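You operate a simulated robot arm through the tools that you are given. There is no shell and no other tool. Be economical: measure what you need, move in short steps, check, and stop when the job is done.

You are at the controls of a simulated two-armed robot. One attempt, no reset.

## Task
Pick up the carton that says "relays" from the upper shelf of the steel cabinet with one hand, pass it to the other hand and put it on the clear end of the black cabinet top. Set down upright: carton.

Only the result counts: the job must be done as asked and must still hold three seconds after the hand-in. Knocking over, shifting, dropping, spilling or breaking anything else fails it.

## Robot
Two 7-joint arms with two-finger parallel grippers on one trunk, on a base that drives. Base frame: it is fixed to the floor where the robot stands at the start and does not move with it; the origin is under the middle of the robot, x ahead of it, y to its left, z up. Units: mm, rad, N and s.
The left shoulder is at the start at [46, 167, 882], the right one opposite. With the tool pointing down near the work surface each hand reaches from about 100 to 660 mm from the robot's upright axis, wherever it stands, measured 20 degrees to its own side. Places, roughly: clear end of the black cabinet top [-2200, -3800, 1000]. Payload 1.57 kg a hand.
The TCP of each hand is the grasp point between the finger pads, 30 mm short of the fingertips. In the tool frame z runs along the fingers and y along their closing line. The gripper opens to 80 mm. The fingers are 17 mm wide and 12 mm thick; the gripper's body (40 by 82 mm) begins 80 mm behind the TCP.
Orientation is that of the tool frame in the base frame, as [roll, pitch, yaw] about the fixed x, y, z axes, in that order (R = Rz(yaw) Ry(pitch) Rx(roll)). With the fingers straight down and closing along the base's y, the tool's x points along the base's -x, its y along +y and its z along -z.

## Interface
- The arms move only by the tool nudge_tool. It takes "left_plan", "right_plan" or both (then of equal length, played together; a hand with none holds still); each is a list of rows, each an object of numbers (a shift or turn left out is 0, a gripper value left out holds the last): "x", "y", "z": the shift along the tool's x, y, z in mm; "wx", "wy", "wz": the turn, a rotation vector about the tool's x, y, z in rad; "grip": the closure, from 0 (fully open) to 1 (shut). In form: [{"x": .., "y": .., "z": .., "wx": .., "wy": .., "wz": .., "grip": ..}, ...]. A call has 1 to 20 rows; each row is the pose to reach, as a shift and turn from the pose commanded when the call began, along the tool's axes at that moment. Rows are played at 5 a second. More than 50 mm and 0.15 rad between two rows, or a gripper value outside its range, and nothing of the call is played. A pose out of reach is approached as far as the arm can. The call stops where the force on the tool passes 40 N (or 10 N more than at its start, if that is more) or the arm is blocked; 0.2 s more then pass. The fingers move at their own pace (about 45 mm/s each) and stop on an object; they squeeze with about 33 N. The grip force told is the motor's: it shows also when the fingers shut on nothing. Time passes only in rows, and 0.2 s behind the last, so rows that repeat a pose let the fingers close. It gives the time, the measured TCP pose, the force on the tool (base axes), the opening and the grip force at its end, in the units of the frame above (readings bear some noise), with the torque about the TCP (base axes, N m) and any sound that the robot's microphone picked up, and new pictures: "views" is both (left out), scene, wrist or none (wrist: the cameras of the hands that moved).
- Cameras (640 x 400 px; columns grow to the right, rows downward): "scene" is now at [107.6, 5.6, 1065.1]; the picture's right is [0.10, -1.00, -0.00], its down [-0.82, -0.08, -0.57] and it looks along [0.57, 0.06, -0.82] (base axes); focal length 272 px, centre (320, 200). "left" rides on the left gripper at [72, 7, -122] in its tool frame; the picture's right is [-0.09, 1.00, 0.00], its down [-0.84, -0.08, -0.54] and it looks along [-0.54, -0.05, 0.84] (tool axes); focal length 238 px, centre (320, 200). "right" rides on the right gripper at [72, -7, -122] in its tool frame; the picture's right is [0.09, 1.00, 0.00], its down [-0.84, 0.08, -0.54] and it looks along [-0.54, 0.05, 0.84] (tool axes); focal length 238 px, centre (320, 200). There is no depth. A picture from a camera that has moved, and an enlarged one, comes with that camera's place and axes in the base frame and with its lens.
- move_column(by): slides the trunk up (or, below 0, down) by that many mm; the arms and the scene camera ride with it, the base frame stays. It gives what a move gives, with no picture.
- roll_base(legs): drives the robot by 1 to 6 legs, each [ahead, left, turn to the left] in mm, mm and rad, along the robot's own axes; the way and the turn of a leg run together, so that a leg with both is an arc; at most 1500 mm and 3.142 rad a leg. The arms and the cameras ride along, it lands a little off, and it stops where it bumps. It gives what a move gives, and a new picture of the scene camera.
- aim_head(pan, tilt): turns the head with the scene camera to pan (to the left, within 1.396 rad either way) and tilt (down, from -0.506 to 1.204), counted from straight ahead of the robot. It gives what a move gives, and a new picture of the scene camera.
- inspect(camera, box): a new picture of the part [left, top, right, bottom] of that camera's present view, enlarged. No time passes.
- sign_off(): hands the job in; it is judged then, once.

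Go step by step. Nothing tells you exact positions but the pictures and the camera data: compare them with the known pose of the tool, close in by small moves and look again before you grip or let go. The budget is 120 turns and 260 pictures, counting those below and the enlarged ones. Unless the task says otherwise, let go and move clear before handing in, and close with one line.

The tools are called after ">>>" as name(argument=value, ...) on one line, values as JSON. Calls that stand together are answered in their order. nudge_tool: Moves the arms, as the interface text tells. Its arguments: {"type":"object","properties":{"left_plan":{"type":"array","items":{"type":"object","properties":{"x":{"type":"number"},"y":{"type":"number"},"z":{"type":"number"},"wx":{"type":"number"},"wy":{"type":"number"},"wz":{"type":"number"},"grip":{"type":"number"}}}},"right_plan":{"type":"array","items":{"type":"object","properties":{"x":{"type":"number"},"y":{"type":"number"},"z":{"type":"number"},"wx":{"type":"number"},"wy":{"type":"number"},"wz":{"type":"number"},"grip":{"type":"number"}}}},"views":{"type":"string","enum":["both","scene","wrist","none"]}},"required":[]} The other tools are called the same way: move_column (by) slides the trunk up or down; roll_base (legs) drives the base; aim_head (pan, tilt) turns the head that bears the scene camera; inspect (camera, box) takes an enlarged picture of a part of a camera's view; sign_off () hands the job in.

At the start:

```text
time_s: 0.0
left_tcp_pos: [247.2, 132.8, 820.5]
left_orientation: [3.14, 0.007, 3.141]
left_wrist_force: [-0.5, -0.7, 0.2]
left_torque: [-0.01, -0.04, -0.04]
left_width: 79.9
left_grip_force: 0.1
right_tcp_pos: [257.6, -110.3, 791.2]
right_orientation: [3.139, -0.009, 3.141]
right_wrist_force: [-0.2, 0.1, 0.2]
right_torque: [0.01, 0.03, -0.02]
right_width: 80.0
right_grip_force: 0.1
trunk travel left (down, up): [-50.0, 393.0]
robot x, y, heading: [1.1, 1.4, -0.003]
head pan, tilt: [0.099, 0.969]
```

scene: 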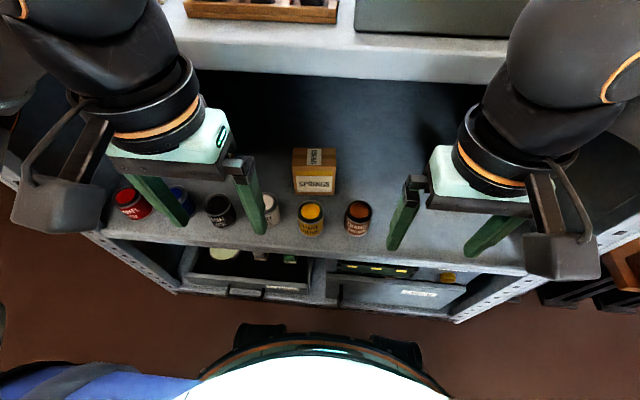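
right: 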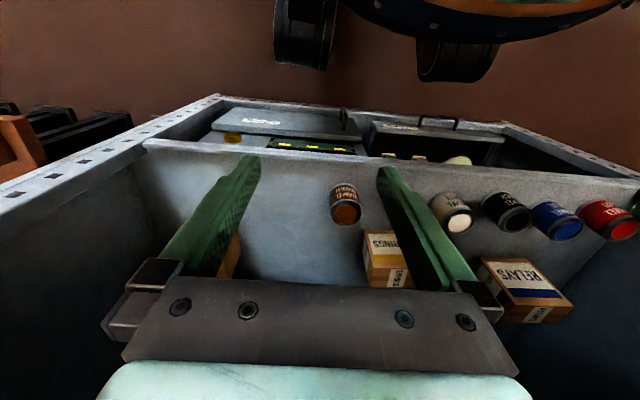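
left: 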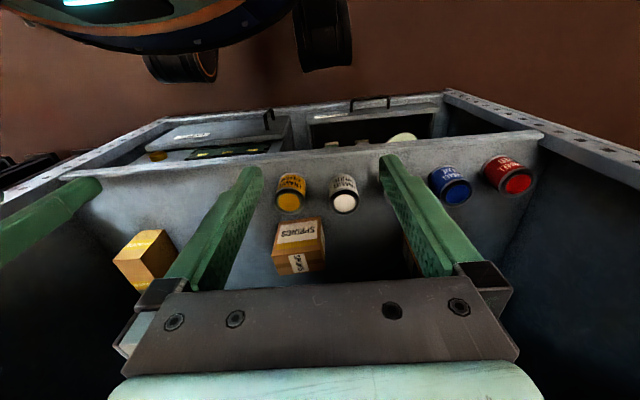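

I see a steel cabinet ahead with cans in front and cartons (springs, relays, another one) behind them on a shelf. I'll look around with the head first to locate the relays carton.

>>> aim_head(pan=0.0, tilt=0.5)

>>> inspect(camera="right", box=[320, 160, 640, 360])

>>> inspect(camera="left", box=[100, 140, 420, 340])

```text
time_s: 0.9
left_tcp_pos: [248.2, 132.7, 820.3]
left_orientation: [-3.141, 0.006, 3.14]
left_wrist_force: [0.5, -0.2, -0.4]
left_torque: [0.01, -0.01, 0.04]
left_width: 79.9
left_grip_force: 0.0
right_tcp_pos: [257.2, -110.6, 790.0]
right_orientation: [3.142, -0.01, 3.137]
right_wrist_force: [-0.2, 0.2, 0.0]
right_torque: [-0.02, 0.01, -0.01]
right_width: 80.2
right_grip_force: 0.1
trunk travel left (down, up): [-50.0, 393.0]
robot x, y, heading: [-3.1, 0.9, -0.0]
head pan, tilt: [0.0, 0.499]
camera scene: at [127.6, -1.0, 1104.0], right [0.0, -1.0, 0.0], down [-0.47, 0.0, -0.88], along [0.88, 0.0, -0.47], focal length 272 px, centre (320, 200)
```

scene: 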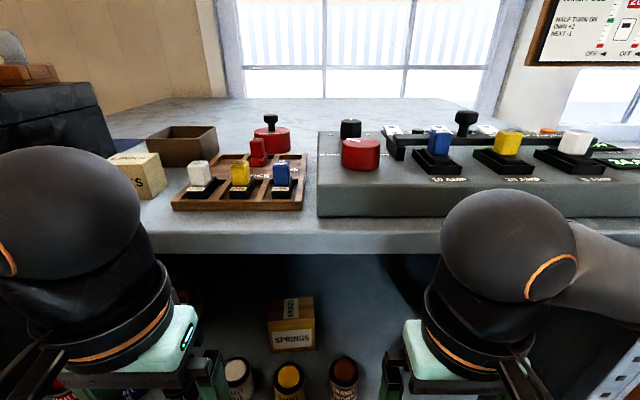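

```text
2.00 times, centred on (480, 260) of right
camera zoom: at [188.7, -118.1, 913.7], right [-0.09, 1.0, 0.0], down [0.84, 0.07, 0.53], along [0.53, 0.05, -0.85], focal length 477 px, centre (0, 80)
```

zoom: 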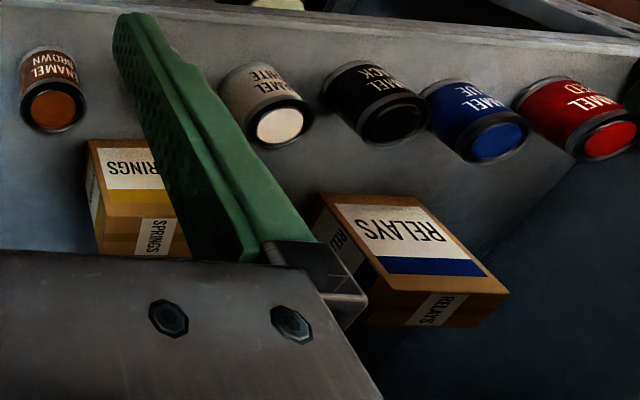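

```text
2.00 times, centred on (260, 240) of left
camera zoom: at [174.6, 140.4, 942.8], right [0.09, 1.0, 0.0], down [0.83, -0.08, 0.55], along [0.54, -0.05, -0.84], focal length 477 px, centre (440, 120)
```

zoom: 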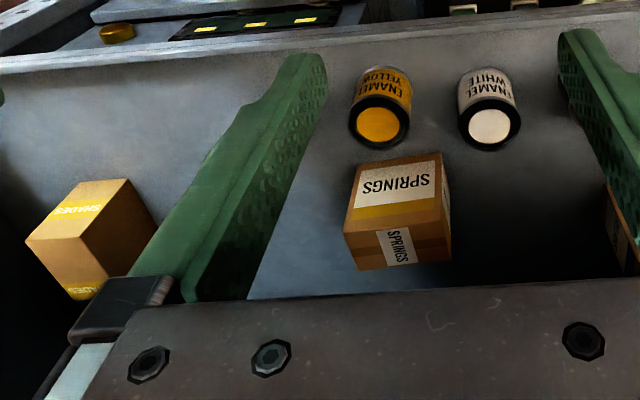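

The relays carton is in the back row, left of springs, on a shelf around z≈510. I'll back off a bit to see the whole cabinet from the scene camera.

>>> roll_base(legs=[[-400, 0, 0]])

>>> aim_head(pan=0.3, tilt=0.55)

```text
time_s: 3.4
left_tcp_pos: [-151.1, 132.6, 821.0]
left_orientation: [3.141, 0.0, 3.134]
left_wrist_force: [0.0, 0.4, 0.4]
left_torque: [-0.01, -0.03, -0.02]
left_width: 80.0
left_grip_force: 0.1
right_tcp_pos: [-142.8, -110.4, 789.0]
right_orientation: [3.141, -0.015, 3.136]
right_wrist_force: [-0.8, 0.1, -0.5]
right_torque: [0.0, 0.0, 0.01]
right_width: 80.0
right_grip_force: 0.1
trunk travel left (down, up): [-50.0, 393.0]
robot x, y, heading: [-405.3, 1.9, -0.007]
head pan, tilt: [0.0, 0.499]
camera scene: at [-270.4, 0.1, 1103.4], right [-0.01, -1.0, 0.0], down [-0.48, 0.0, -0.88], along [0.88, -0.01, -0.48], focal length 272 px, centre (320, 200)
```

scene: 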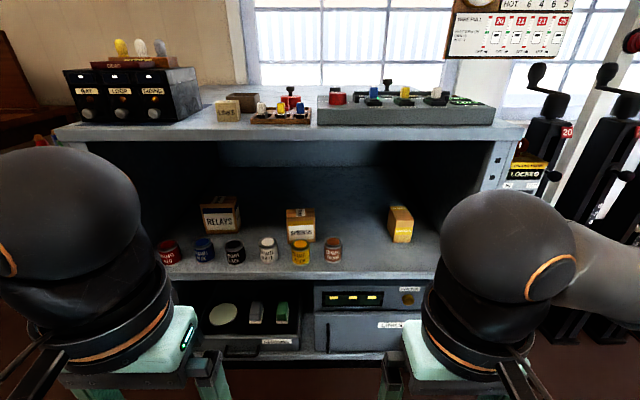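

```text
time_s: 4.2
left_tcp_pos: [-150.0, 133.6, 819.5]
left_orientation: [-3.141, -0.001, 3.134]
left_wrist_force: [0.1, 0.6, -0.2]
left_torque: [-0.03, 0.01, 0.0]
left_width: 80.0
left_grip_force: 0.0
right_tcp_pos: [-143.0, -110.5, 788.9]
right_orientation: [-3.141, -0.015, 3.135]
right_wrist_force: [1.0, 0.5, 0.1]
right_torque: [0.02, -0.01, 0.0]
right_width: 80.0
right_grip_force: 0.1
trunk travel left (down, up): [-50.0, 393.0]
robot x, y, heading: [-402.0, -0.8, -0.009]
head pan, tilt: [0.3, 0.55]
camera scene: at [-275.4, 26.6, 1098.8], right [0.29, -0.96, 0.0], down [-0.5, -0.15, -0.85], along [0.82, 0.25, -0.52], focal length 272 px, centre (320, 200)
```

scene: 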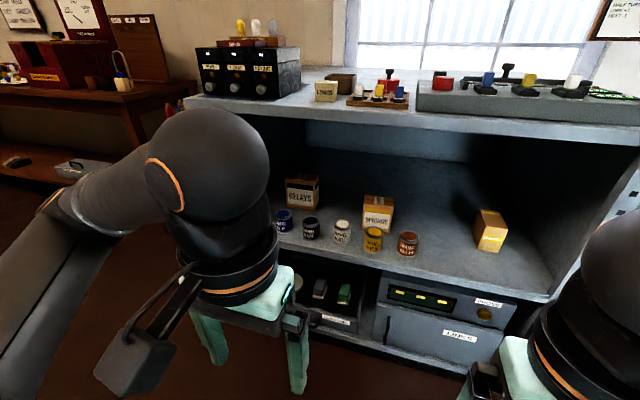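

The cabinet, shelf and relays carton are clear now. I'll enlarge the area to measure.

>>> inspect(camera="scene", box=[265, 160, 425, 260])

>>> aim_head(pan=0.0, tilt=0.5)

>>> inspect(camera="scene", box=[160, 180, 320, 280])

```text
4.00 times, centred on (345, 210) of scene
camera zoom: at [-275.4, 26.6, 1098.8], right [0.29, -0.96, 0.0], down [-0.5, -0.15, -0.85], along [0.82, 0.25, -0.52], focal length 1089 px, centre (220, 160)
```

zoom: 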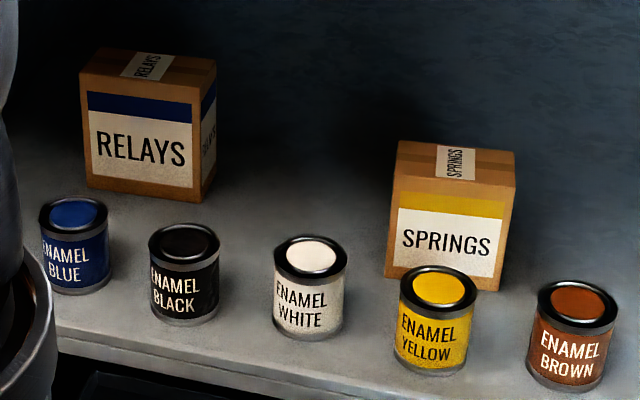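

```text
time_s: 5.0
left_tcp_pos: [-150.8, 133.9, 819.8]
left_orientation: [-3.141, 0.0, 3.136]
left_wrist_force: [0.6, 0.1, -0.3]
left_torque: [0.01, -0.01, -0.01]
left_width: 80.1
left_grip_force: 0.1
right_tcp_pos: [-143.5, -111.3, 788.2]
right_orientation: [3.141, -0.016, 3.133]
right_wrist_force: [-0.1, 0.7, 0.5]
right_torque: [-0.03, -0.03, -0.04]
right_width: 79.9
right_grip_force: 0.0
trunk travel left (down, up): [-50.0, 393.0]
robot x, y, heading: [-401.0, -0.4, -0.006]
head pan, tilt: [0.0, 0.499]
camera scene: at [-270.4, 0.2, 1103.4], right [-0.01, -1.0, 0.0], down [-0.48, 0.0, -0.88], along [0.88, -0.01, -0.48], focal length 272 px, centre (320, 200)
```

scene: 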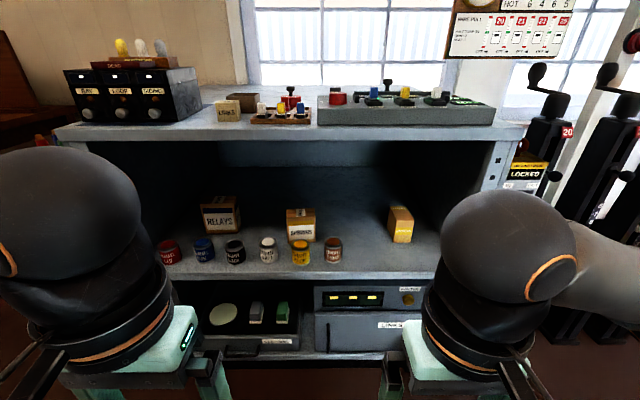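

```text
4.00 times, centred on (240, 230) of scene
camera zoom: at [-270.4, 0.2, 1103.4], right [-0.01, -1.0, 0.0], down [-0.48, 0.0, -0.88], along [0.88, -0.01, -0.48], focal length 1089 px, centre (640, 80)
```

zoom: 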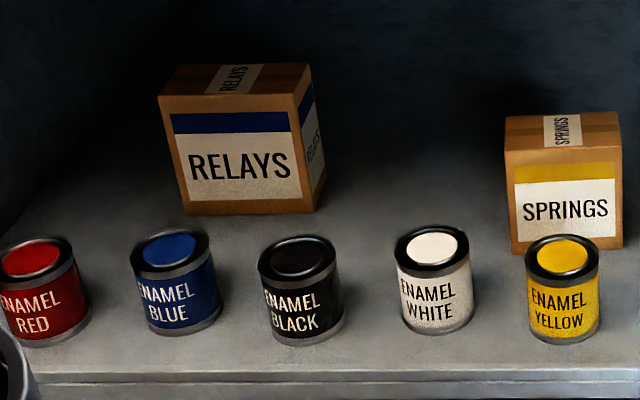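

The relays carton measures about 120 wide × 57 deep × 127 high, front face at x≈562, y≈297–418, standing on z≈508. So it must be gripped across its depth, with the tool pointing left and down under the counter. I'll move the left arm aside and turn the right hand.

>>> nudge_tool(left_plan=[{"y": 40}, {"y": 80}, {"y": 120}, {"y": 160}, {"y": 160}, {"y": 160}, {"y": 160}, {"y": 160}, {"y": 160}, {"y": 160}, {"y": 160}], right_plan=[{"wz": 0.143}, {"wz": 0.286}, {"wz": 0.429}, {"wz": 0.572}, {"wz": 0.715}, {"wz": 0.858}, {"wz": 1.0}, {"wz": 1.143}, {"wz": 1.286}, {"wz": 1.429}, {"wz": 1.571}], views="scene")

```text
time_s: 7.4
left_tcp_pos: [-149.7, 294.0, 815.8]
left_orientation: [3.141, 0.0, 3.134]
left_wrist_force: [-0.9, 0.2, -0.1]
left_torque: [0.0, 0.03, 0.01]
left_width: 80.0
left_grip_force: 0.1
right_tcp_pos: [-143.4, -109.6, 789.3]
right_orientation: [-3.125, -0.002, 1.559]
right_wrist_force: [-0.6, 0.5, 0.1]
right_torque: [-0.01, 0.02, -0.02]
right_width: 80.2
right_grip_force: 0.1
trunk travel left (down, up): [-50.0, 393.0]
robot x, y, heading: [-404.1, 1.8, -0.004]
head pan, tilt: [0.0, 0.499]
camera scene: at [-270.4, 0.1, 1103.3], right [-0.01, -1.0, 0.0], down [-0.48, 0.0, -0.88], along [0.88, -0.01, -0.48], focal length 272 px, centre (320, 200)
```

scene: 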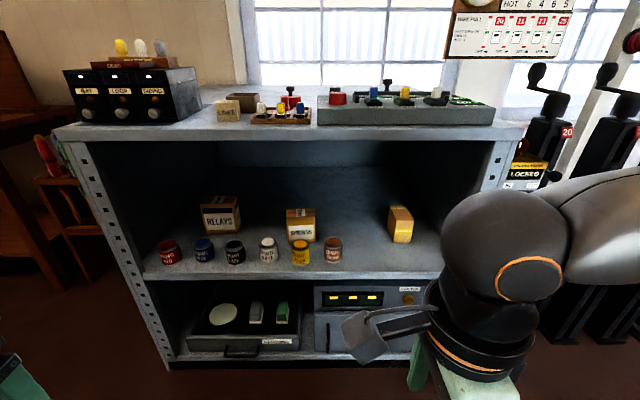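

The right hand turned as wished. Now tilt it so that the fingers point left and down, moving it to the left too.

>>> nudge_tool(right_plan=[{"x": 30, "wy": 0.137}, {"x": 60, "wy": 0.274}, {"x": 90, "wy": 0.411}, {"x": 120, "wy": 0.548}, {"x": 150, "wy": 0.685}, {"x": 180, "wy": 0.822}, {"x": 200, "wy": 0.96}, {"x": 200, "wy": 0.96}], views="both")

```text
time_s: 9.2
left_tcp_pos: [-149.6, 293.7, 816.4]
left_orientation: [-3.141, -0.001, 3.134]
left_wrist_force: [0.7, 0.4, -0.5]
left_torque: [-0.01, 0.0, 0.01]
left_width: 80.2
left_grip_force: 0.1
right_tcp_pos: [-140.5, 89.8, 788.3]
right_orientation: [-3.113, -0.96, 1.54]
right_wrist_force: [-0.2, 0.4, 0.2]
right_torque: [0.01, 0.02, -0.02]
right_width: 79.8
right_grip_force: 0.1
trunk travel left (down, up): [-50.0, 393.0]
robot x, y, heading: [-404.2, 4.4, -0.007]
head pan, tilt: [0.0, 0.499]
camera scene: at [-270.4, 0.1, 1103.4], right [-0.01, -1.0, 0.0], down [-0.48, 0.0, -0.88], along [0.88, -0.01, -0.48], focal length 272 px, centre (320, 200)
camera right: at [-143.0, 30.1, 917.9], right [1.0, 0.04, 0.06], down [0.06, -0.92, -0.38], along [0.04, 0.38, -0.92], focal length 238 px, centre (320, 200)
```

scene: 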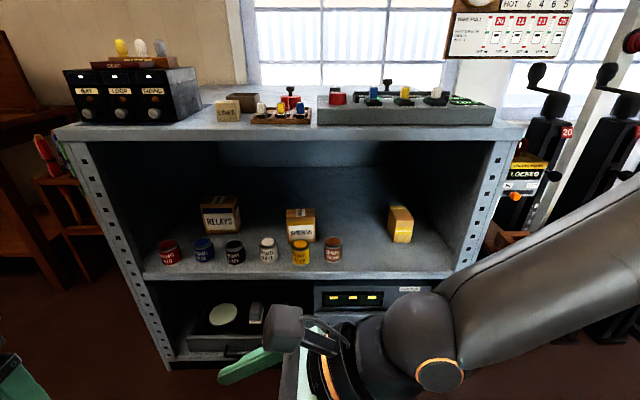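
right: 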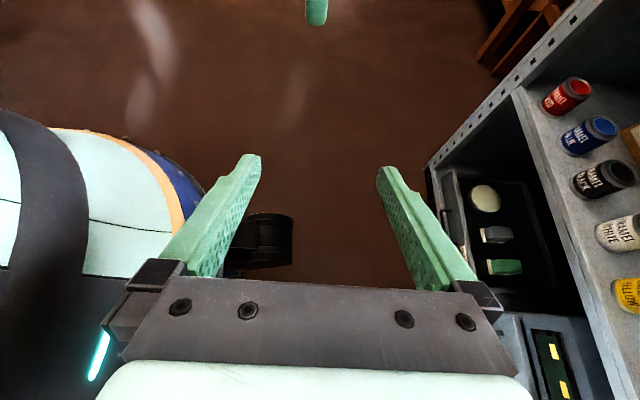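

Hand orientation is right. Lower the trunk fully, then drive back to the cabinet about 200 mm further left.

>>> move_column(by=-50)

>>> roll_base(legs=[[0, 200, 0], [400, 0, 0]])

```text
time_s: 10.1
left_tcp_pos: [-150.9, 294.0, 765.7]
left_orientation: [3.141, 0.001, 3.135]
left_wrist_force: [-0.4, 0.1, 0.1]
left_torque: [0.01, 0.03, 0.02]
left_width: 80.2
left_grip_force: 0.0
right_tcp_pos: [-139.3, 89.3, 738.7]
right_orientation: [-3.113, -0.959, 1.54]
right_wrist_force: [0.2, -0.4, -0.4]
right_torque: [0.01, 0.01, -0.02]
right_width: 80.1
right_grip_force: 0.0
trunk travel left (down, up): [0.0, 443.0]
robot x, y, heading: [-401.0, 2.1, -0.005]
head pan, tilt: [0.0, 0.499]
```

```text
time_s: 14.6
left_tcp_pos: [250.1, 488.9, 766.0]
left_orientation: [3.141, 0.0, 3.133]
left_wrist_force: [0.2, 0.4, -0.9]
left_torque: [0.02, 0.0, -0.01]
left_width: 79.9
left_grip_force: 0.1
right_tcp_pos: [260.5, 284.9, 738.8]
right_orientation: [-3.114, -0.961, 1.537]
right_wrist_force: [-0.2, 0.8, -0.3]
right_torque: [-0.01, -0.02, 0.0]
right_width: 79.8
right_grip_force: 0.1
trunk travel left (down, up): [0.0, 443.0]
robot x, y, heading: [-2.9, 196.4, -0.011]
head pan, tilt: [0.0, 0.499]
camera scene: at [129.5, 195.7, 1053.4], right [-0.01, -1.0, 0.0], down [-0.48, 0.0, -0.88], along [0.88, -0.01, -0.48], focal length 272 px, centre (320, 200)
```

scene: 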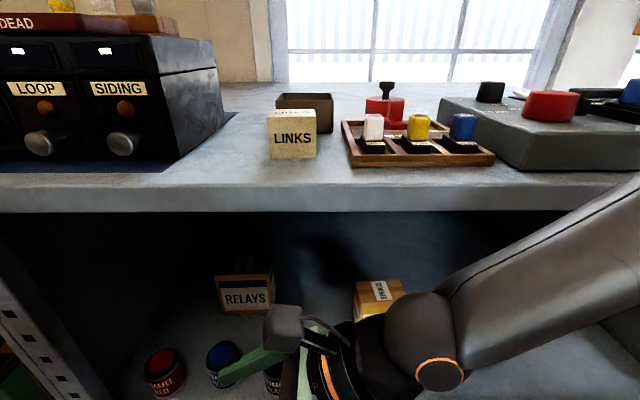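

Next I lower the hand to entry height in front of the shelf opening, then view.

>>> nudge_tool(right_plan=[{"x": -45, "z": 4}, {"x": -90, "z": 8}, {"x": -90, "z": 8, "y": 45}, {"x": -90, "z": 8, "y": 90}, {"x": -90, "z": 8, "y": 90}], views="both")

```text
time_s: 15.8
left_tcp_pos: [249.8, 488.4, 767.0]
left_orientation: [-3.141, 0.0, 3.129]
left_wrist_force: [-0.4, -0.2, -0.7]
left_torque: [0.01, -0.02, -0.01]
left_width: 79.8
left_grip_force: 0.0
right_tcp_pos: [351.9, 237.8, 660.7]
right_orientation: [-3.116, -0.96, 1.538]
right_wrist_force: [-0.2, 0.8, 0.7]
right_torque: [0.03, -0.01, 0.04]
right_width: 80.1
right_grip_force: 0.0
trunk travel left (down, up): [0.0, 443.0]
robot x, y, heading: [-5.6, 194.9, -0.009]
head pan, tilt: [0.0, 0.499]
camera scene: at [129.5, 195.6, 1053.4], right [-0.01, -1.0, 0.0], down [-0.48, 0.0, -0.88], along [0.88, -0.01, -0.48], focal length 272 px, centre (320, 200)
camera right: at [348.1, 179.3, 790.5], right [1.0, 0.04, 0.06], down [0.06, -0.92, -0.38], along [0.04, 0.38, -0.92], focal length 238 px, centre (320, 200)
```

scene: 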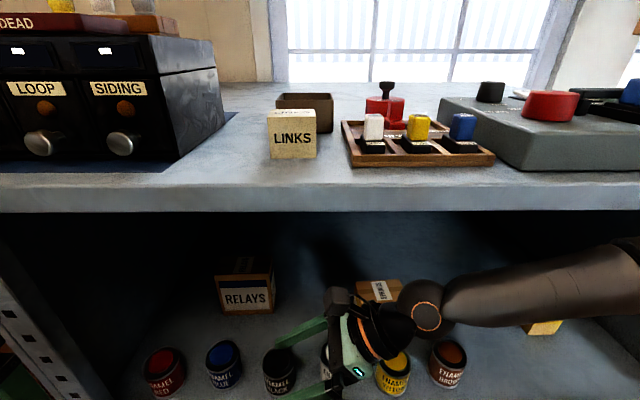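
right: 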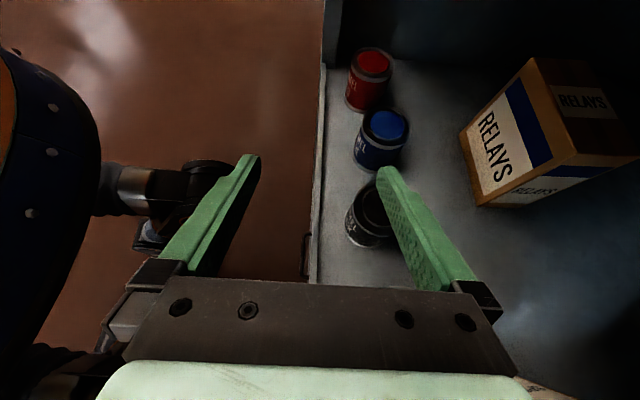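

The view is consistent: carton front at x≈570, y≈299–420, top 634. I move the hand inward at this height, right of the carton.

>>> nudge_tool(right_plan=[{"y": 45}, {"y": 90}, {"y": 135}, {"y": 180}, {"y": 215}, {"y": 246}, {"y": 246}], views="both")

```text
time_s: 17.4
left_tcp_pos: [249.4, 488.5, 766.0]
left_orientation: [3.14, -0.001, 3.133]
left_wrist_force: [-0.2, -0.6, -0.4]
left_torque: [0.0, -0.02, 0.03]
left_width: 80.0
left_grip_force: 0.0
right_tcp_pos: [593.7, 237.5, 654.2]
right_orientation: [-3.113, -0.96, 1.538]
right_wrist_force: [0.9, 0.6, 0.2]
right_torque: [-0.01, 0.04, -0.01]
right_width: 80.1
right_grip_force: 0.1
trunk travel left (down, up): [0.0, 443.0]
robot x, y, heading: [-5.4, 196.2, -0.009]
head pan, tilt: [0.0, 0.499]
camera scene: at [129.5, 195.7, 1053.4], right [-0.01, -1.0, 0.0], down [-0.48, 0.0, -0.88], along [0.88, -0.01, -0.48], focal length 272 px, centre (320, 200)
camera right: at [590.0, 177.6, 783.7], right [1.0, 0.04, 0.06], down [0.06, -0.92, -0.38], along [0.04, 0.38, -0.92], focal length 238 px, centre (320, 200)
```

scene: 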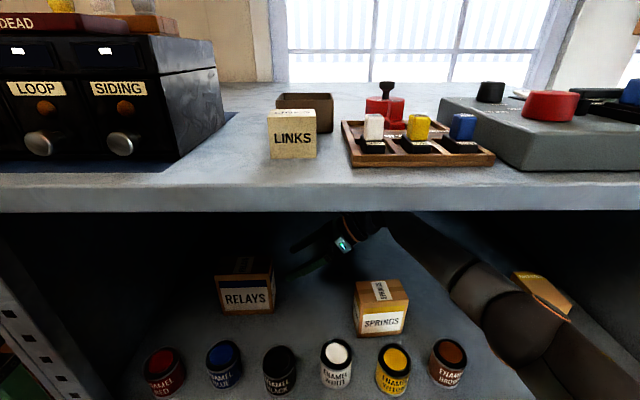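
right: 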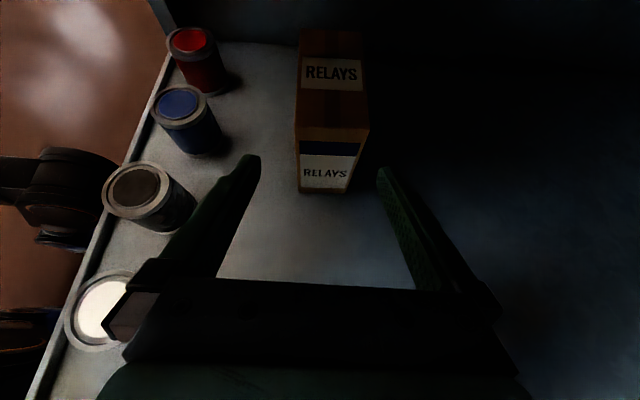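

The fingers straddle the carton's line; the carton centre is at x≈603, while the arm is near its reach limit. I'll roll the base 30 mm closer to gain slack.

>>> roll_base(legs=[[30, 0, 0]])

>>> inspect(camera="scene", box=[400, 200, 640, 400])

```text
time_s: 18.2
left_tcp_pos: [279.3, 488.6, 766.0]
left_orientation: [-3.141, -0.001, 3.134]
left_wrist_force: [0.2, 0.1, -0.2]
left_torque: [-0.01, 0.0, 0.01]
left_width: 80.0
left_grip_force: 0.1
right_tcp_pos: [622.8, 236.4, 654.6]
right_orientation: [-3.113, -0.961, 1.538]
right_wrist_force: [-0.1, -0.5, -1.3]
right_torque: [-0.03, 0.0, 0.0]
right_width: 79.9
right_grip_force: 0.1
trunk travel left (down, up): [0.0, 443.0]
robot x, y, heading: [27.6, 194.0, -0.013]
head pan, tilt: [0.0, 0.499]
camera scene: at [158.8, 195.5, 1053.4], right [-0.01, -1.0, 0.0], down [-0.48, 0.0, -0.88], along [0.88, -0.01, -0.48], focal length 272 px, centre (320, 200)
```

scene: 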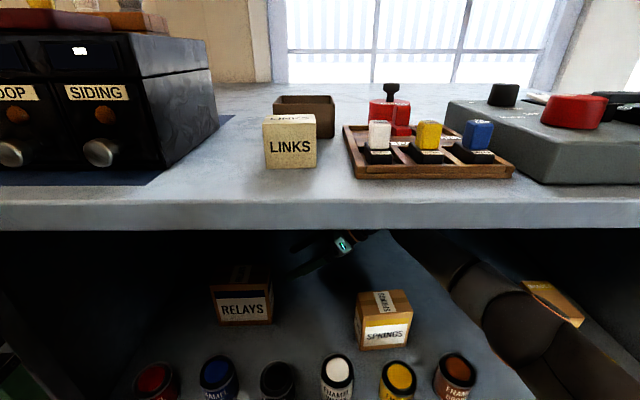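

```text
2.00 times, centred on (520, 300) of scene
camera zoom: at [158.8, 195.5, 1053.4], right [-0.01, -1.0, 0.0], down [-0.48, 0.0, -0.88], along [0.88, -0.01, -0.48], focal length 545 px, centre (-80, 0)
```

zoom: 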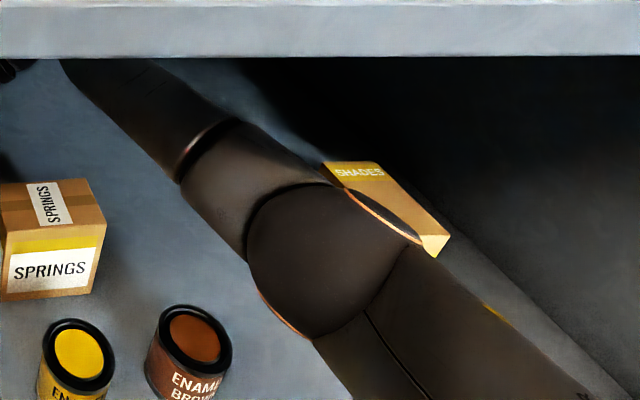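

Nothing has been touched. Now I line up in x and advance halfway along the fingers, then check.

>>> nudge_tool(right_plan=[{"y": -10, "x": 5}, {"y": -20, "x": 10}, {"y": -20, "x": 10, "z": 20}, {"y": -20, "x": 10, "z": 35}, {"y": -20, "x": 10, "z": 35}], views="both")

```text
time_s: 19.4
left_tcp_pos: [280.1, 487.9, 766.3]
left_orientation: [-3.14, 0.001, 3.134]
left_wrist_force: [-0.2, 0.2, -0.3]
left_torque: [0.01, 0.03, 0.0]
left_width: 79.8
left_grip_force: 0.1
right_tcp_pos: [602.6, 271.8, 641.7]
right_orientation: [-3.114, -0.959, 1.538]
right_wrist_force: [0.0, 0.2, 0.2]
right_torque: [0.05, -0.01, -0.03]
right_width: 80.1
right_grip_force: 0.0
trunk travel left (down, up): [0.0, 443.0]
robot x, y, heading: [25.0, 197.0, -0.007]
head pan, tilt: [0.0, 0.499]
camera scene: at [158.8, 195.5, 1053.4], right [-0.01, -1.0, 0.0], down [-0.48, 0.0, -0.88], along [0.88, -0.01, -0.48], focal length 272 px, centre (320, 200)
camera right: at [599.2, 212.0, 771.4], right [1.0, 0.04, 0.06], down [0.06, -0.92, -0.38], along [0.04, 0.38, -0.92], focal length 238 px, centre (320, 200)
```

scene: 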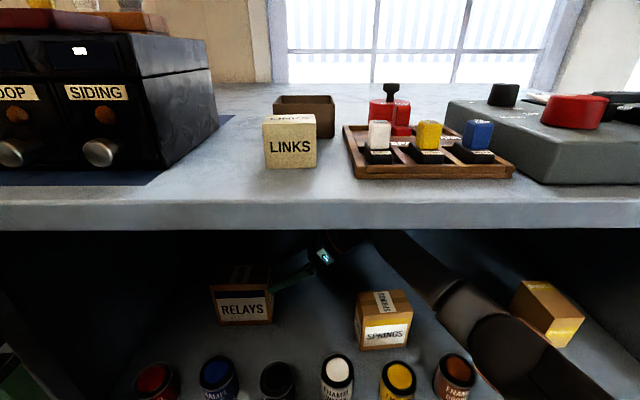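
right: 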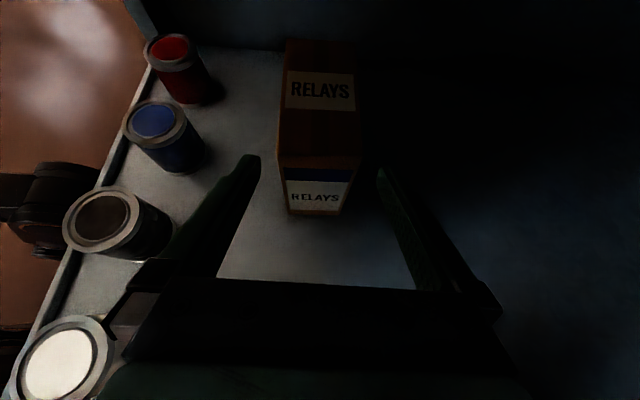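

The carton is centred between the fingers. Advance 76 mm along the tool.

>>> nudge_tool(right_plan=[{"z": 20}, {"z": 40}, {"z": 60}, {"z": 76}, {"z": 76}], views="both")

```text
time_s: 20.6
left_tcp_pos: [278.8, 490.4, 764.9]
left_orientation: [-3.142, 0.0, 3.133]
left_wrist_force: [-0.2, -0.7, 1.0]
left_torque: [-0.03, 0.02, -0.05]
left_width: 80.3
left_grip_force: 0.1
right_tcp_pos: [603.0, 332.9, 598.9]
right_orientation: [-3.114, -0.96, 1.539]
right_wrist_force: [0.4, -0.1, -0.3]
right_torque: [-0.02, -0.01, 0.03]
right_width: 79.9
right_grip_force: 0.0
trunk travel left (down, up): [0.0, 443.0]
robot x, y, heading: [28.3, 197.5, -0.009]
head pan, tilt: [0.0, 0.499]
camera scene: at [158.8, 195.5, 1053.4], right [-0.01, -1.0, 0.0], down [-0.48, 0.0, -0.88], along [0.88, -0.01, -0.48], focal length 272 px, centre (320, 200)
camera right: at [599.5, 274.2, 728.3], right [1.0, 0.04, 0.06], down [0.06, -0.92, -0.38], along [0.04, 0.38, -0.92], focal length 238 px, centre (320, 200)
```

scene: 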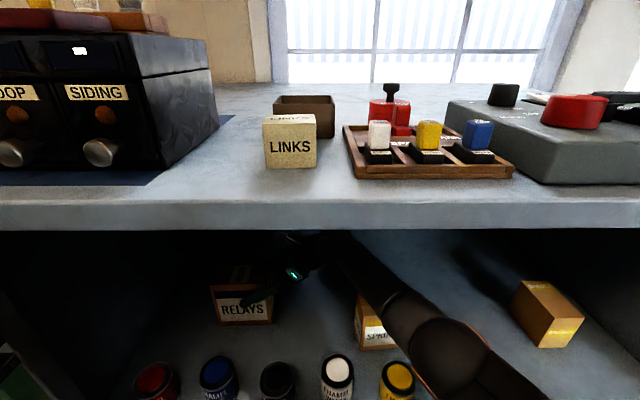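
right: 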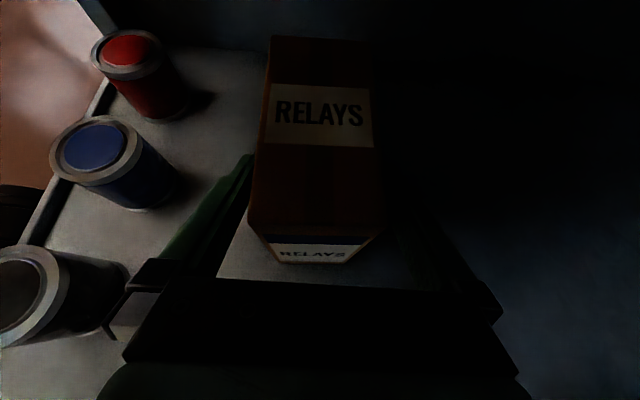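

The fingers straddle the carton well. Close the gripper.

>>> nudge_tool(right_plan=[{"grip": 0.3}, {"grip": 1}, {"grip": 1}, {"grip": 1}, {"grip": 1}], views="both")

```text
time_s: 21.8
left_tcp_pos: [279.1, 490.2, 765.8]
left_orientation: [-3.141, -0.002, 3.133]
left_wrist_force: [0.8, 1.0, -0.1]
left_torque: [0.01, 0.0, -0.02]
left_width: 80.3
left_grip_force: 0.1
right_tcp_pos: [602.9, 333.2, 599.4]
right_orientation: [-3.113, -0.96, 1.54]
right_wrist_force: [-0.4, 1.2, 1.0]
right_torque: [0.1, -0.09, 0.1]
right_width: 62.3
right_grip_force: 33.5
trunk travel left (down, up): [0.0, 443.0]
robot x, y, heading: [25.3, 198.1, -0.007]
head pan, tilt: [0.0, 0.499]
camera scene: at [158.8, 195.5, 1053.4], right [-0.01, -1.0, 0.0], down [-0.48, 0.0, -0.88], along [0.88, -0.01, -0.48], focal length 272 px, centre (320, 200)
camera right: at [599.4, 274.1, 728.7], right [1.0, 0.04, 0.06], down [0.06, -0.92, -0.38], along [0.04, 0.38, -0.92], focal length 238 px, centre (320, 200)
```

scene: 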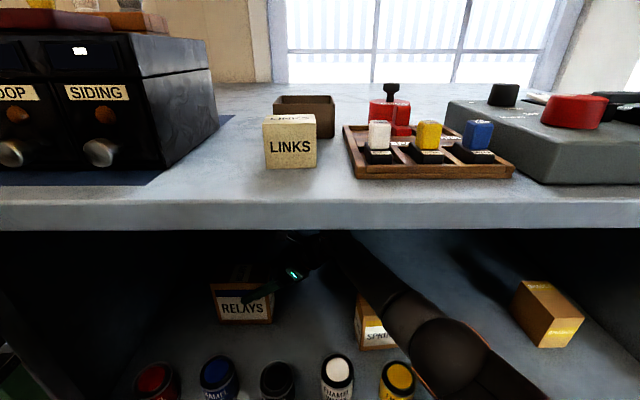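
right: 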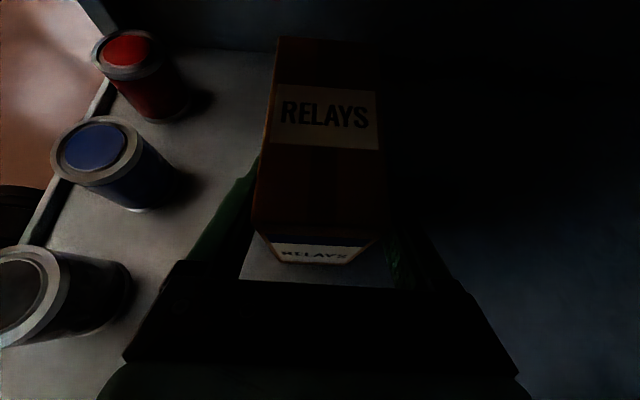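

Gripped at 62 mm. Lift by 30 mm first and check weight and tilt.

>>> nudge_tool(right_plan=[{"x": 8.2, "z": -5.7}, {"x": 16.4, "z": -11.5}, {"x": 24.6, "z": -17.2}, {"x": 24.6, "z": -17.2}], views="both")

```text
time_s: 22.8
left_tcp_pos: [278.8, 488.9, 765.9]
left_orientation: [3.141, 0.001, 3.134]
left_wrist_force: [-0.1, -0.5, 0.3]
left_torque: [-0.02, 0.02, 0.01]
left_width: 80.1
left_grip_force: 0.1
right_tcp_pos: [602.1, 332.8, 628.6]
right_orientation: [-3.113, -0.958, 1.535]
right_wrist_force: [-0.6, -0.3, -5.6]
right_torque: [-0.18, -0.01, 0.01]
right_width: 62.1
right_grip_force: 32.9
trunk travel left (down, up): [0.0, 443.0]
robot x, y, heading: [26.1, 196.2, -0.015]
head pan, tilt: [0.0, 0.499]
camera scene: at [159.2, 195.6, 1053.3], right [-0.01, -1.0, 0.0], down [-0.48, 0.0, -0.88], along [0.88, -0.01, -0.48], focal length 272 px, centre (320, 200)
camera right: at [599.3, 273.3, 759.1], right [1.0, 0.04, 0.06], down [0.06, -0.93, -0.38], along [0.04, 0.38, -0.93], focal length 238 px, centre (320, 200)
```

scene: 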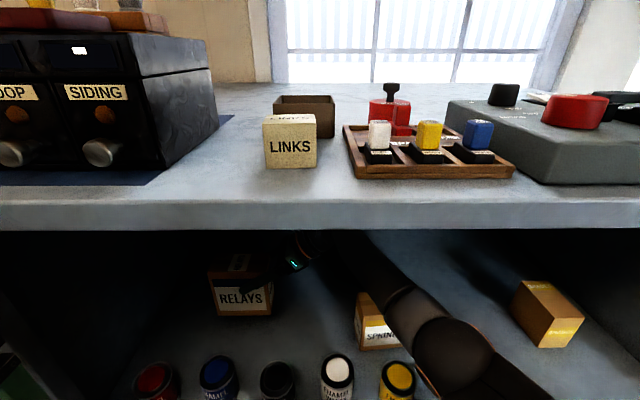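
right: 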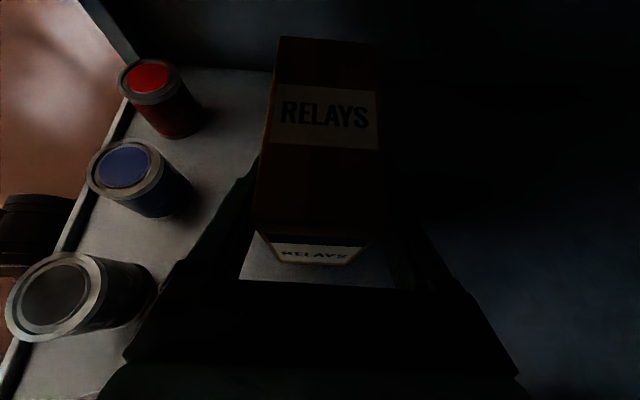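

Held firmly, about 0.57 kg, no tilting. Lift another 90 mm to clear the cans (tops ≈584).

>>> nudge_tool(right_plan=[{"x": 12.3, "z": -8.6}, {"x": 24.6, "z": -17.2}, {"x": 36.9, "z": -25.8}, {"x": 49.1, "z": -34.4}, {"x": 61.4, "z": -43}, {"x": 73.7, "z": -51.6}, {"x": 73.7, "z": -51.6}], views="both")

```text
time_s: 24.4
left_tcp_pos: [280.8, 489.1, 766.9]
left_orientation: [3.141, 0.0, 3.134]
left_wrist_force: [0.0, -0.1, 0.1]
left_torque: [0.0, 0.02, -0.02]
left_width: 79.9
left_grip_force: 0.2
right_tcp_pos: [605.7, 333.5, 720.1]
right_orientation: [-3.114, -0.958, 1.537]
right_wrist_force: [0.2, -0.3, -4.6]
right_torque: [-0.15, -0.01, 0.03]
right_width: 61.9
right_grip_force: 32.9
trunk travel left (down, up): [0.0, 443.0]
robot x, y, heading: [23.7, 197.0, -0.006]
head pan, tilt: [0.0, 0.499]
camera scene: at [159.2, 195.6, 1053.3], right [-0.01, -1.0, 0.0], down [-0.48, 0.0, -0.88], along [0.88, -0.01, -0.48], focal length 272 px, centre (320, 200)
camera right: at [602.1, 273.4, 849.7], right [1.0, 0.04, 0.06], down [0.06, -0.92, -0.38], along [0.04, 0.38, -0.93], focal length 238 px, centre (320, 200)
```

scene: 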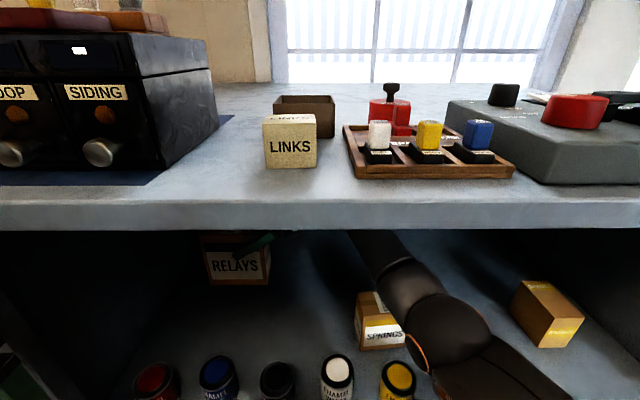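
right: 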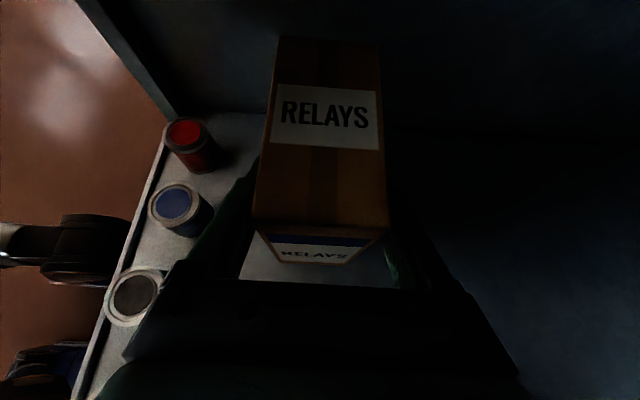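

Carton bottom is at ≈628, well above the cans. Back straight out with the base.

>>> roll_base(legs=[[-500, 0, 0]])

```text
time_s: 27.4
left_tcp_pos: [-221.7, 492.6, 766.2]
left_orientation: [-3.141, -0.002, 3.131]
left_wrist_force: [-0.5, 0.3, -0.9]
left_torque: [0.03, -0.01, -0.01]
left_width: 79.9
left_grip_force: 0.0
right_tcp_pos: [103.1, 335.6, 721.5]
right_orientation: [-3.112, -0.96, 1.538]
right_wrist_force: [-0.9, 0.0, -4.6]
right_torque: [-0.16, 0.03, -0.02]
right_width: 61.8
right_grip_force: 32.6
trunk travel left (down, up): [0.0, 443.0]
robot x, y, heading: [-474.4, 199.9, -0.016]
head pan, tilt: [0.0, 0.499]
camera scene: at [-342.8, 200.3, 1053.3], right [-0.01, -1.0, 0.0], down [-0.48, 0.01, -0.88], along [0.88, -0.01, -0.48], focal length 272 px, centre (320, 200)
```

scene: 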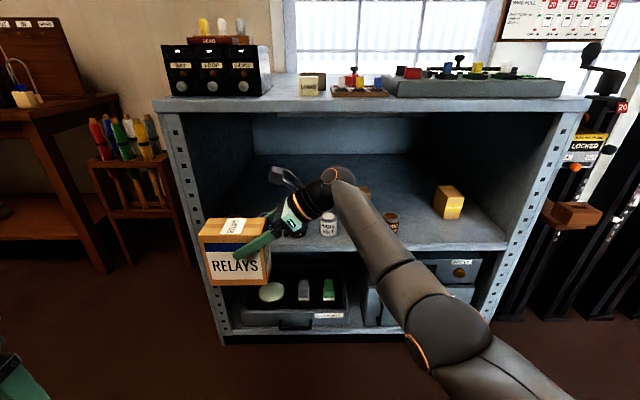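

The carton is out, upright and steady. Now retract the right hand toward the robot's middle while turning the left hand for the handover (mirrored grip across the depth).

>>> nudge_tool(right_plan=[{"y": -40, "x": -7, "z": -18}, {"y": -80, "x": -14, "z": -36}, {"y": -118, "x": -21, "z": -55}, {"y": -158, "x": -28, "z": -74}, {"y": -198, "x": -35, "z": -93}, {"y": -238, "x": -42, "z": -112}, {"y": -238, "x": -42, "z": -112}, {"y": -238, "x": -42, "z": -112}, {"y": -238, "x": -42, "z": -112}, {"y": -238, "x": -42, "z": -112}, {"y": -238, "x": -42, "z": -112}], left_plan=[{"wz": -0.143}, {"wz": -0.286}, {"wz": -0.429}, {"wz": -0.572}, {"wz": -0.715}, {"wz": -0.858}, {"wz": -1.0}, {"wz": -1.143}, {"wz": -1.286}, {"wz": -1.429}, {"wz": -1.571}], views="scene")

```text
time_s: 29.8
left_tcp_pos: [-220.6, 493.2, 764.8]
left_orientation: [-3.141, 0.0, -1.577]
left_wrist_force: [1.0, 0.4, -1.6]
left_torque: [-0.01, 0.0, -0.02]
left_width: 80.0
left_grip_force: 0.0
right_tcp_pos: [-134.6, 221.2, 751.1]
right_orientation: [-3.117, -0.951, 1.534]
right_wrist_force: [0.4, 0.4, -5.6]
right_torque: [-0.15, 0.02, 0.02]
right_width: 62.0
right_grip_force: 32.9
trunk travel left (down, up): [0.0, 443.0]
robot x, y, heading: [-479.5, 199.7, -0.016]
head pan, tilt: [0.0, 0.499]
camera scene: at [-342.9, 200.2, 1053.3], right [-0.01, -1.0, 0.0], down [-0.48, 0.01, -0.88], along [0.88, -0.01, -0.48], focal length 272 px, centre (320, 200)
```

scene: 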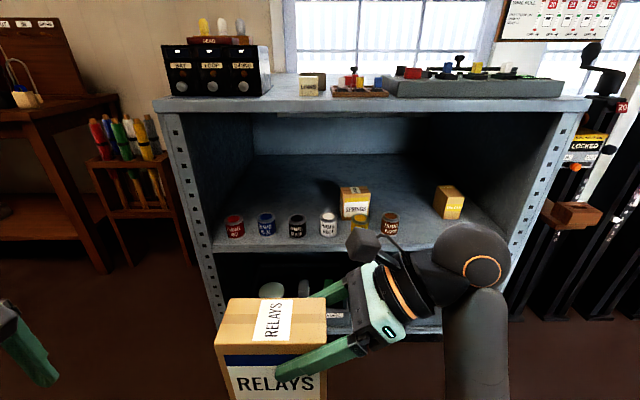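

Carton now spans roughly y 187–308, z 660–786 at x≈-135. I tilt the left hand 30° and bring it to a standoff above the carton's left side.

>>> nudge_tool(left_plan=[{"x": 0, "z": -37, "wy": 0.105}, {"x": 32, "y": -20, "z": -75, "wy": 0.21}, {"x": 75, "y": -42, "z": -75, "wy": 0.315}, {"x": 120, "y": -64, "z": -75, "wy": 0.42}, {"x": 163, "y": -86, "z": -75, "wy": 0.524}, {"x": 163, "y": -86, "z": -75, "wy": 0.524}], views="both")

>>> aim_head(pan=0.0, tilt=0.9)

```text
refused: row 2 steps farther than a row can; nothing moved
```

```text
time_s: 30.7
left_tcp_pos: [-221.3, 492.7, 766.0]
left_orientation: [-3.141, 0.0, -1.582]
left_wrist_force: [0.1, -0.4, -0.3]
left_torque: [0.01, 0.0, -0.01]
left_width: 80.1
left_grip_force: 0.0
right_tcp_pos: [-135.3, 221.9, 752.3]
right_orientation: [-3.114, -0.953, 1.533]
right_wrist_force: [-0.7, 0.2, -5.9]
right_torque: [-0.15, -0.02, 0.02]
right_width: 62.0
right_grip_force: 32.5
trunk travel left (down, up): [0.0, 443.0]
robot x, y, heading: [-476.8, 203.8, -0.008]
head pan, tilt: [0.0, 0.901]
camera scene: at [-358.4, 200.4, 1019.5], right [-0.01, -1.0, 0.0], down [-0.78, 0.01, -0.62], along [0.62, -0.01, -0.78], focal length 272 px, centre (320, 200)
```

scene: 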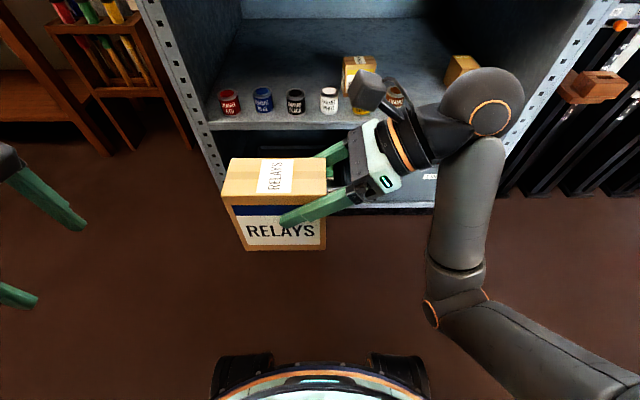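

Row step slightly too long; I split it finer.

>>> nudge_tool(left_plan=[{"z": -37, "wy": 0.08}, {"z": -75, "wy": 0.16}, {"x": 30, "y": -15, "z": -75, "wy": 0.24}, {"x": 65, "y": -33, "z": -75, "wy": 0.32}, {"x": 100, "y": -51, "z": -75, "wy": 0.4}, {"x": 135, "y": -70, "z": -75, "wy": 0.48}, {"x": 163, "y": -86, "z": -75, "wy": 0.524}, {"x": 163, "y": -86, "z": -75, "wy": 0.524}], views="both")

```text
time_s: 32.5
left_tcp_pos: [-137.4, 328.5, 840.6]
left_orientation: [3.141, -0.526, -1.582]
left_wrist_force: [-0.3, -0.4, -0.2]
left_torque: [-0.03, 0.0, 0.02]
left_width: 80.1
left_grip_force: 0.1
right_tcp_pos: [-134.8, 221.0, 751.1]
right_orientation: [-3.113, -0.953, 1.533]
right_wrist_force: [0.5, 0.1, -4.3]
right_torque: [-0.15, 0.0, 0.03]
right_width: 62.1
right_grip_force: 32.9
trunk travel left (down, up): [0.0, 443.0]
robot x, y, heading: [-475.1, 202.8, -0.011]
head pan, tilt: [0.0, 0.901]
camera scene: at [-358.4, 200.4, 1019.5], right [-0.01, -1.0, 0.0], down [-0.78, 0.01, -0.62], along [0.62, -0.01, -0.78], focal length 272 px, centre (320, 200)
camera left: at [-144.0, 327.9, 982.1], right [-0.99, 0.09, -0.05], down [0.09, 0.99, 0.05], along [0.05, 0.05, -1.0], focal length 238 px, centre (320, 200)
```

scene: 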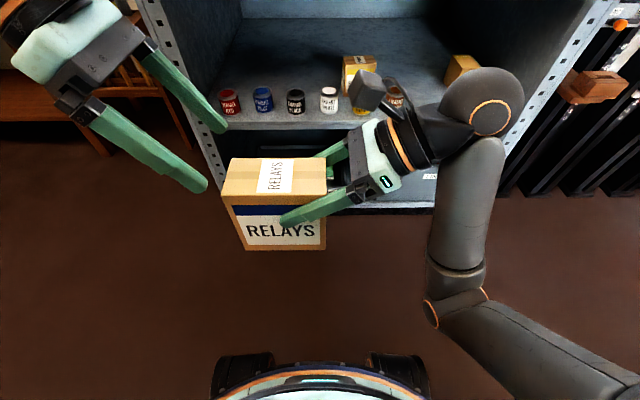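
left: 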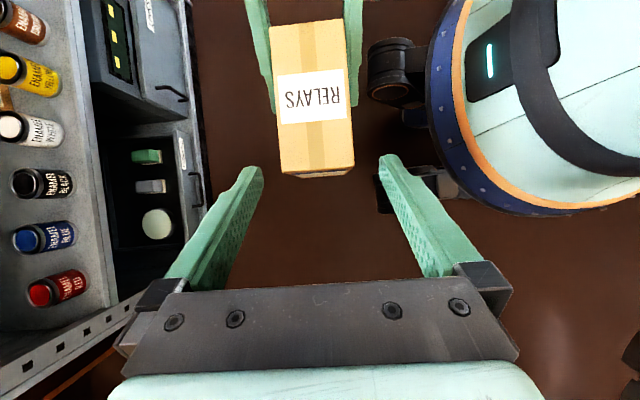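

Carton centre x≈-134.5 and left edge y≈312 confirmed. Advance the left hand over the carton's left part.

>>> nudge_tool(left_plan=[{"x": -5, "y": -2.5, "z": 15}, {"x": -5, "y": -2.5, "z": 35}, {"x": -5, "y": -2.5, "z": 55}, {"x": -5, "y": -2.5, "z": 75}, {"x": -5, "y": -2.5, "z": 92}, {"x": -5, "y": -2.5, "z": 107}, {"x": -5, "y": -2.5, "z": 107}], views="both")

```text
time_s: 34.1
left_tcp_pos: [-137.2, 278.1, 745.6]
left_orientation: [3.14, -0.524, -1.581]
left_wrist_force: [0.3, -0.1, 0.3]
left_torque: [0.0, 0.02, -0.02]
left_width: 79.8
left_grip_force: 0.0
right_tcp_pos: [-133.9, 221.4, 751.9]
right_orientation: [-3.112, -0.952, 1.53]
right_wrist_force: [0.4, -0.5, -4.9]
right_torque: [-0.18, -0.02, 0.01]
right_width: 61.9
right_grip_force: 33.2
trunk travel left (down, up): [0.0, 443.0]
robot x, y, heading: [-480.0, 199.6, -0.01]
head pan, tilt: [0.0, 0.901]
camera scene: at [-358.4, 200.4, 1019.5], right [-0.01, -1.0, 0.0], down [-0.78, 0.01, -0.62], along [0.62, -0.01, -0.78], focal length 272 px, centre (320, 200)
camera left: at [-144.7, 278.4, 887.3], right [-0.99, 0.09, -0.05], down [0.09, 0.99, 0.05], along [0.05, 0.05, -1.0], focal length 238 px, centre (320, 200)
```

scene: 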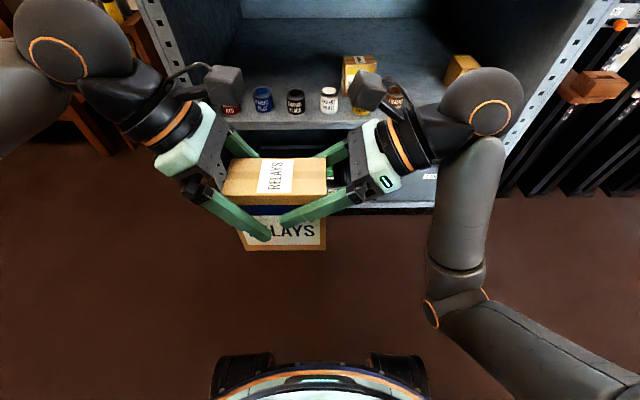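
left: 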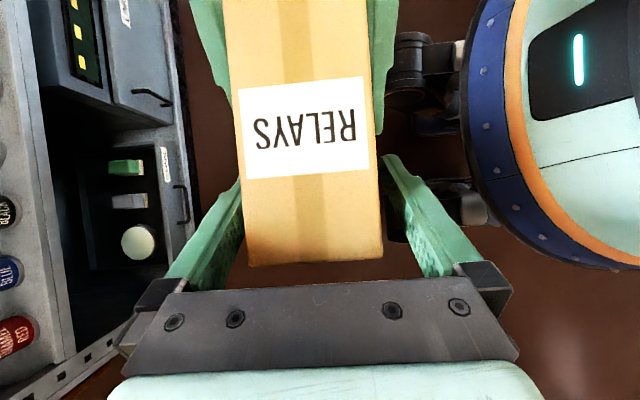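

Fingers clear of each other, with a small x offset. Correct 3 mm and close the left gripper.

>>> nudge_tool(left_plan=[{"y": -2.5}, {"y": -2.5, "grip": 0.2}, {"y": -2.5, "grip": 1}, {"y": -2.5, "grip": 1}, {"y": -2.5, "grip": 1}, {"y": -2.5, "grip": 1}], views="both")

```text
time_s: 35.5
left_tcp_pos: [-134.4, 279.8, 745.5]
left_orientation: [3.138, -0.525, -1.58]
left_wrist_force: [3.2, 0.1, 1.1]
left_torque: [-0.12, 1.18, -0.35]
left_width: 62.2
left_grip_force: 33.1
right_tcp_pos: [-134.3, 221.2, 751.8]
right_orientation: [-3.117, -0.952, 1.537]
right_wrist_force: [-2.0, -0.5, -5.7]
right_torque: [-0.1, -1.15, 0.51]
right_width: 62.3
right_grip_force: 32.4
trunk travel left (down, up): [0.0, 443.0]
robot x, y, heading: [-477.6, 204.7, -0.008]
head pan, tilt: [0.0, 0.901]
camera scene: at [-358.4, 200.4, 1019.5], right [-0.01, -1.0, 0.0], down [-0.78, 0.01, -0.62], along [0.62, -0.01, -0.78], focal length 272 px, centre (320, 200)
camera left: at [-141.9, 278.9, 887.2], right [-0.99, 0.09, -0.04], down [0.09, 0.99, 0.05], along [0.05, 0.05, -1.0], focal length 238 px, centre (320, 200)
```

scene: 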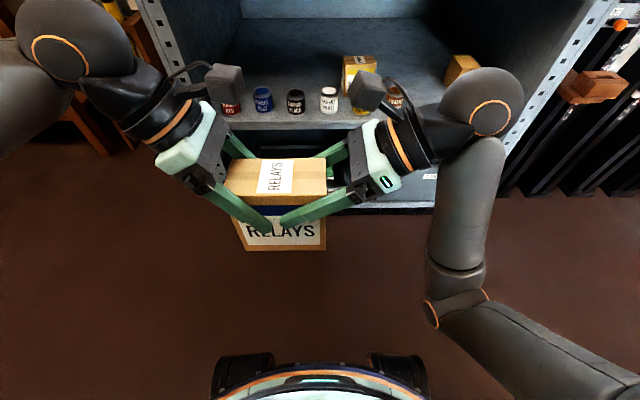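
left: 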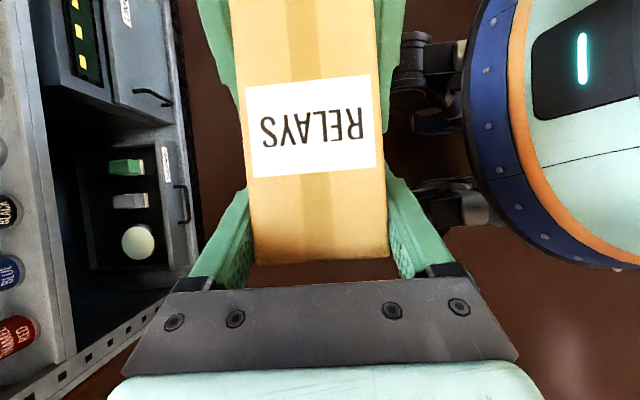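

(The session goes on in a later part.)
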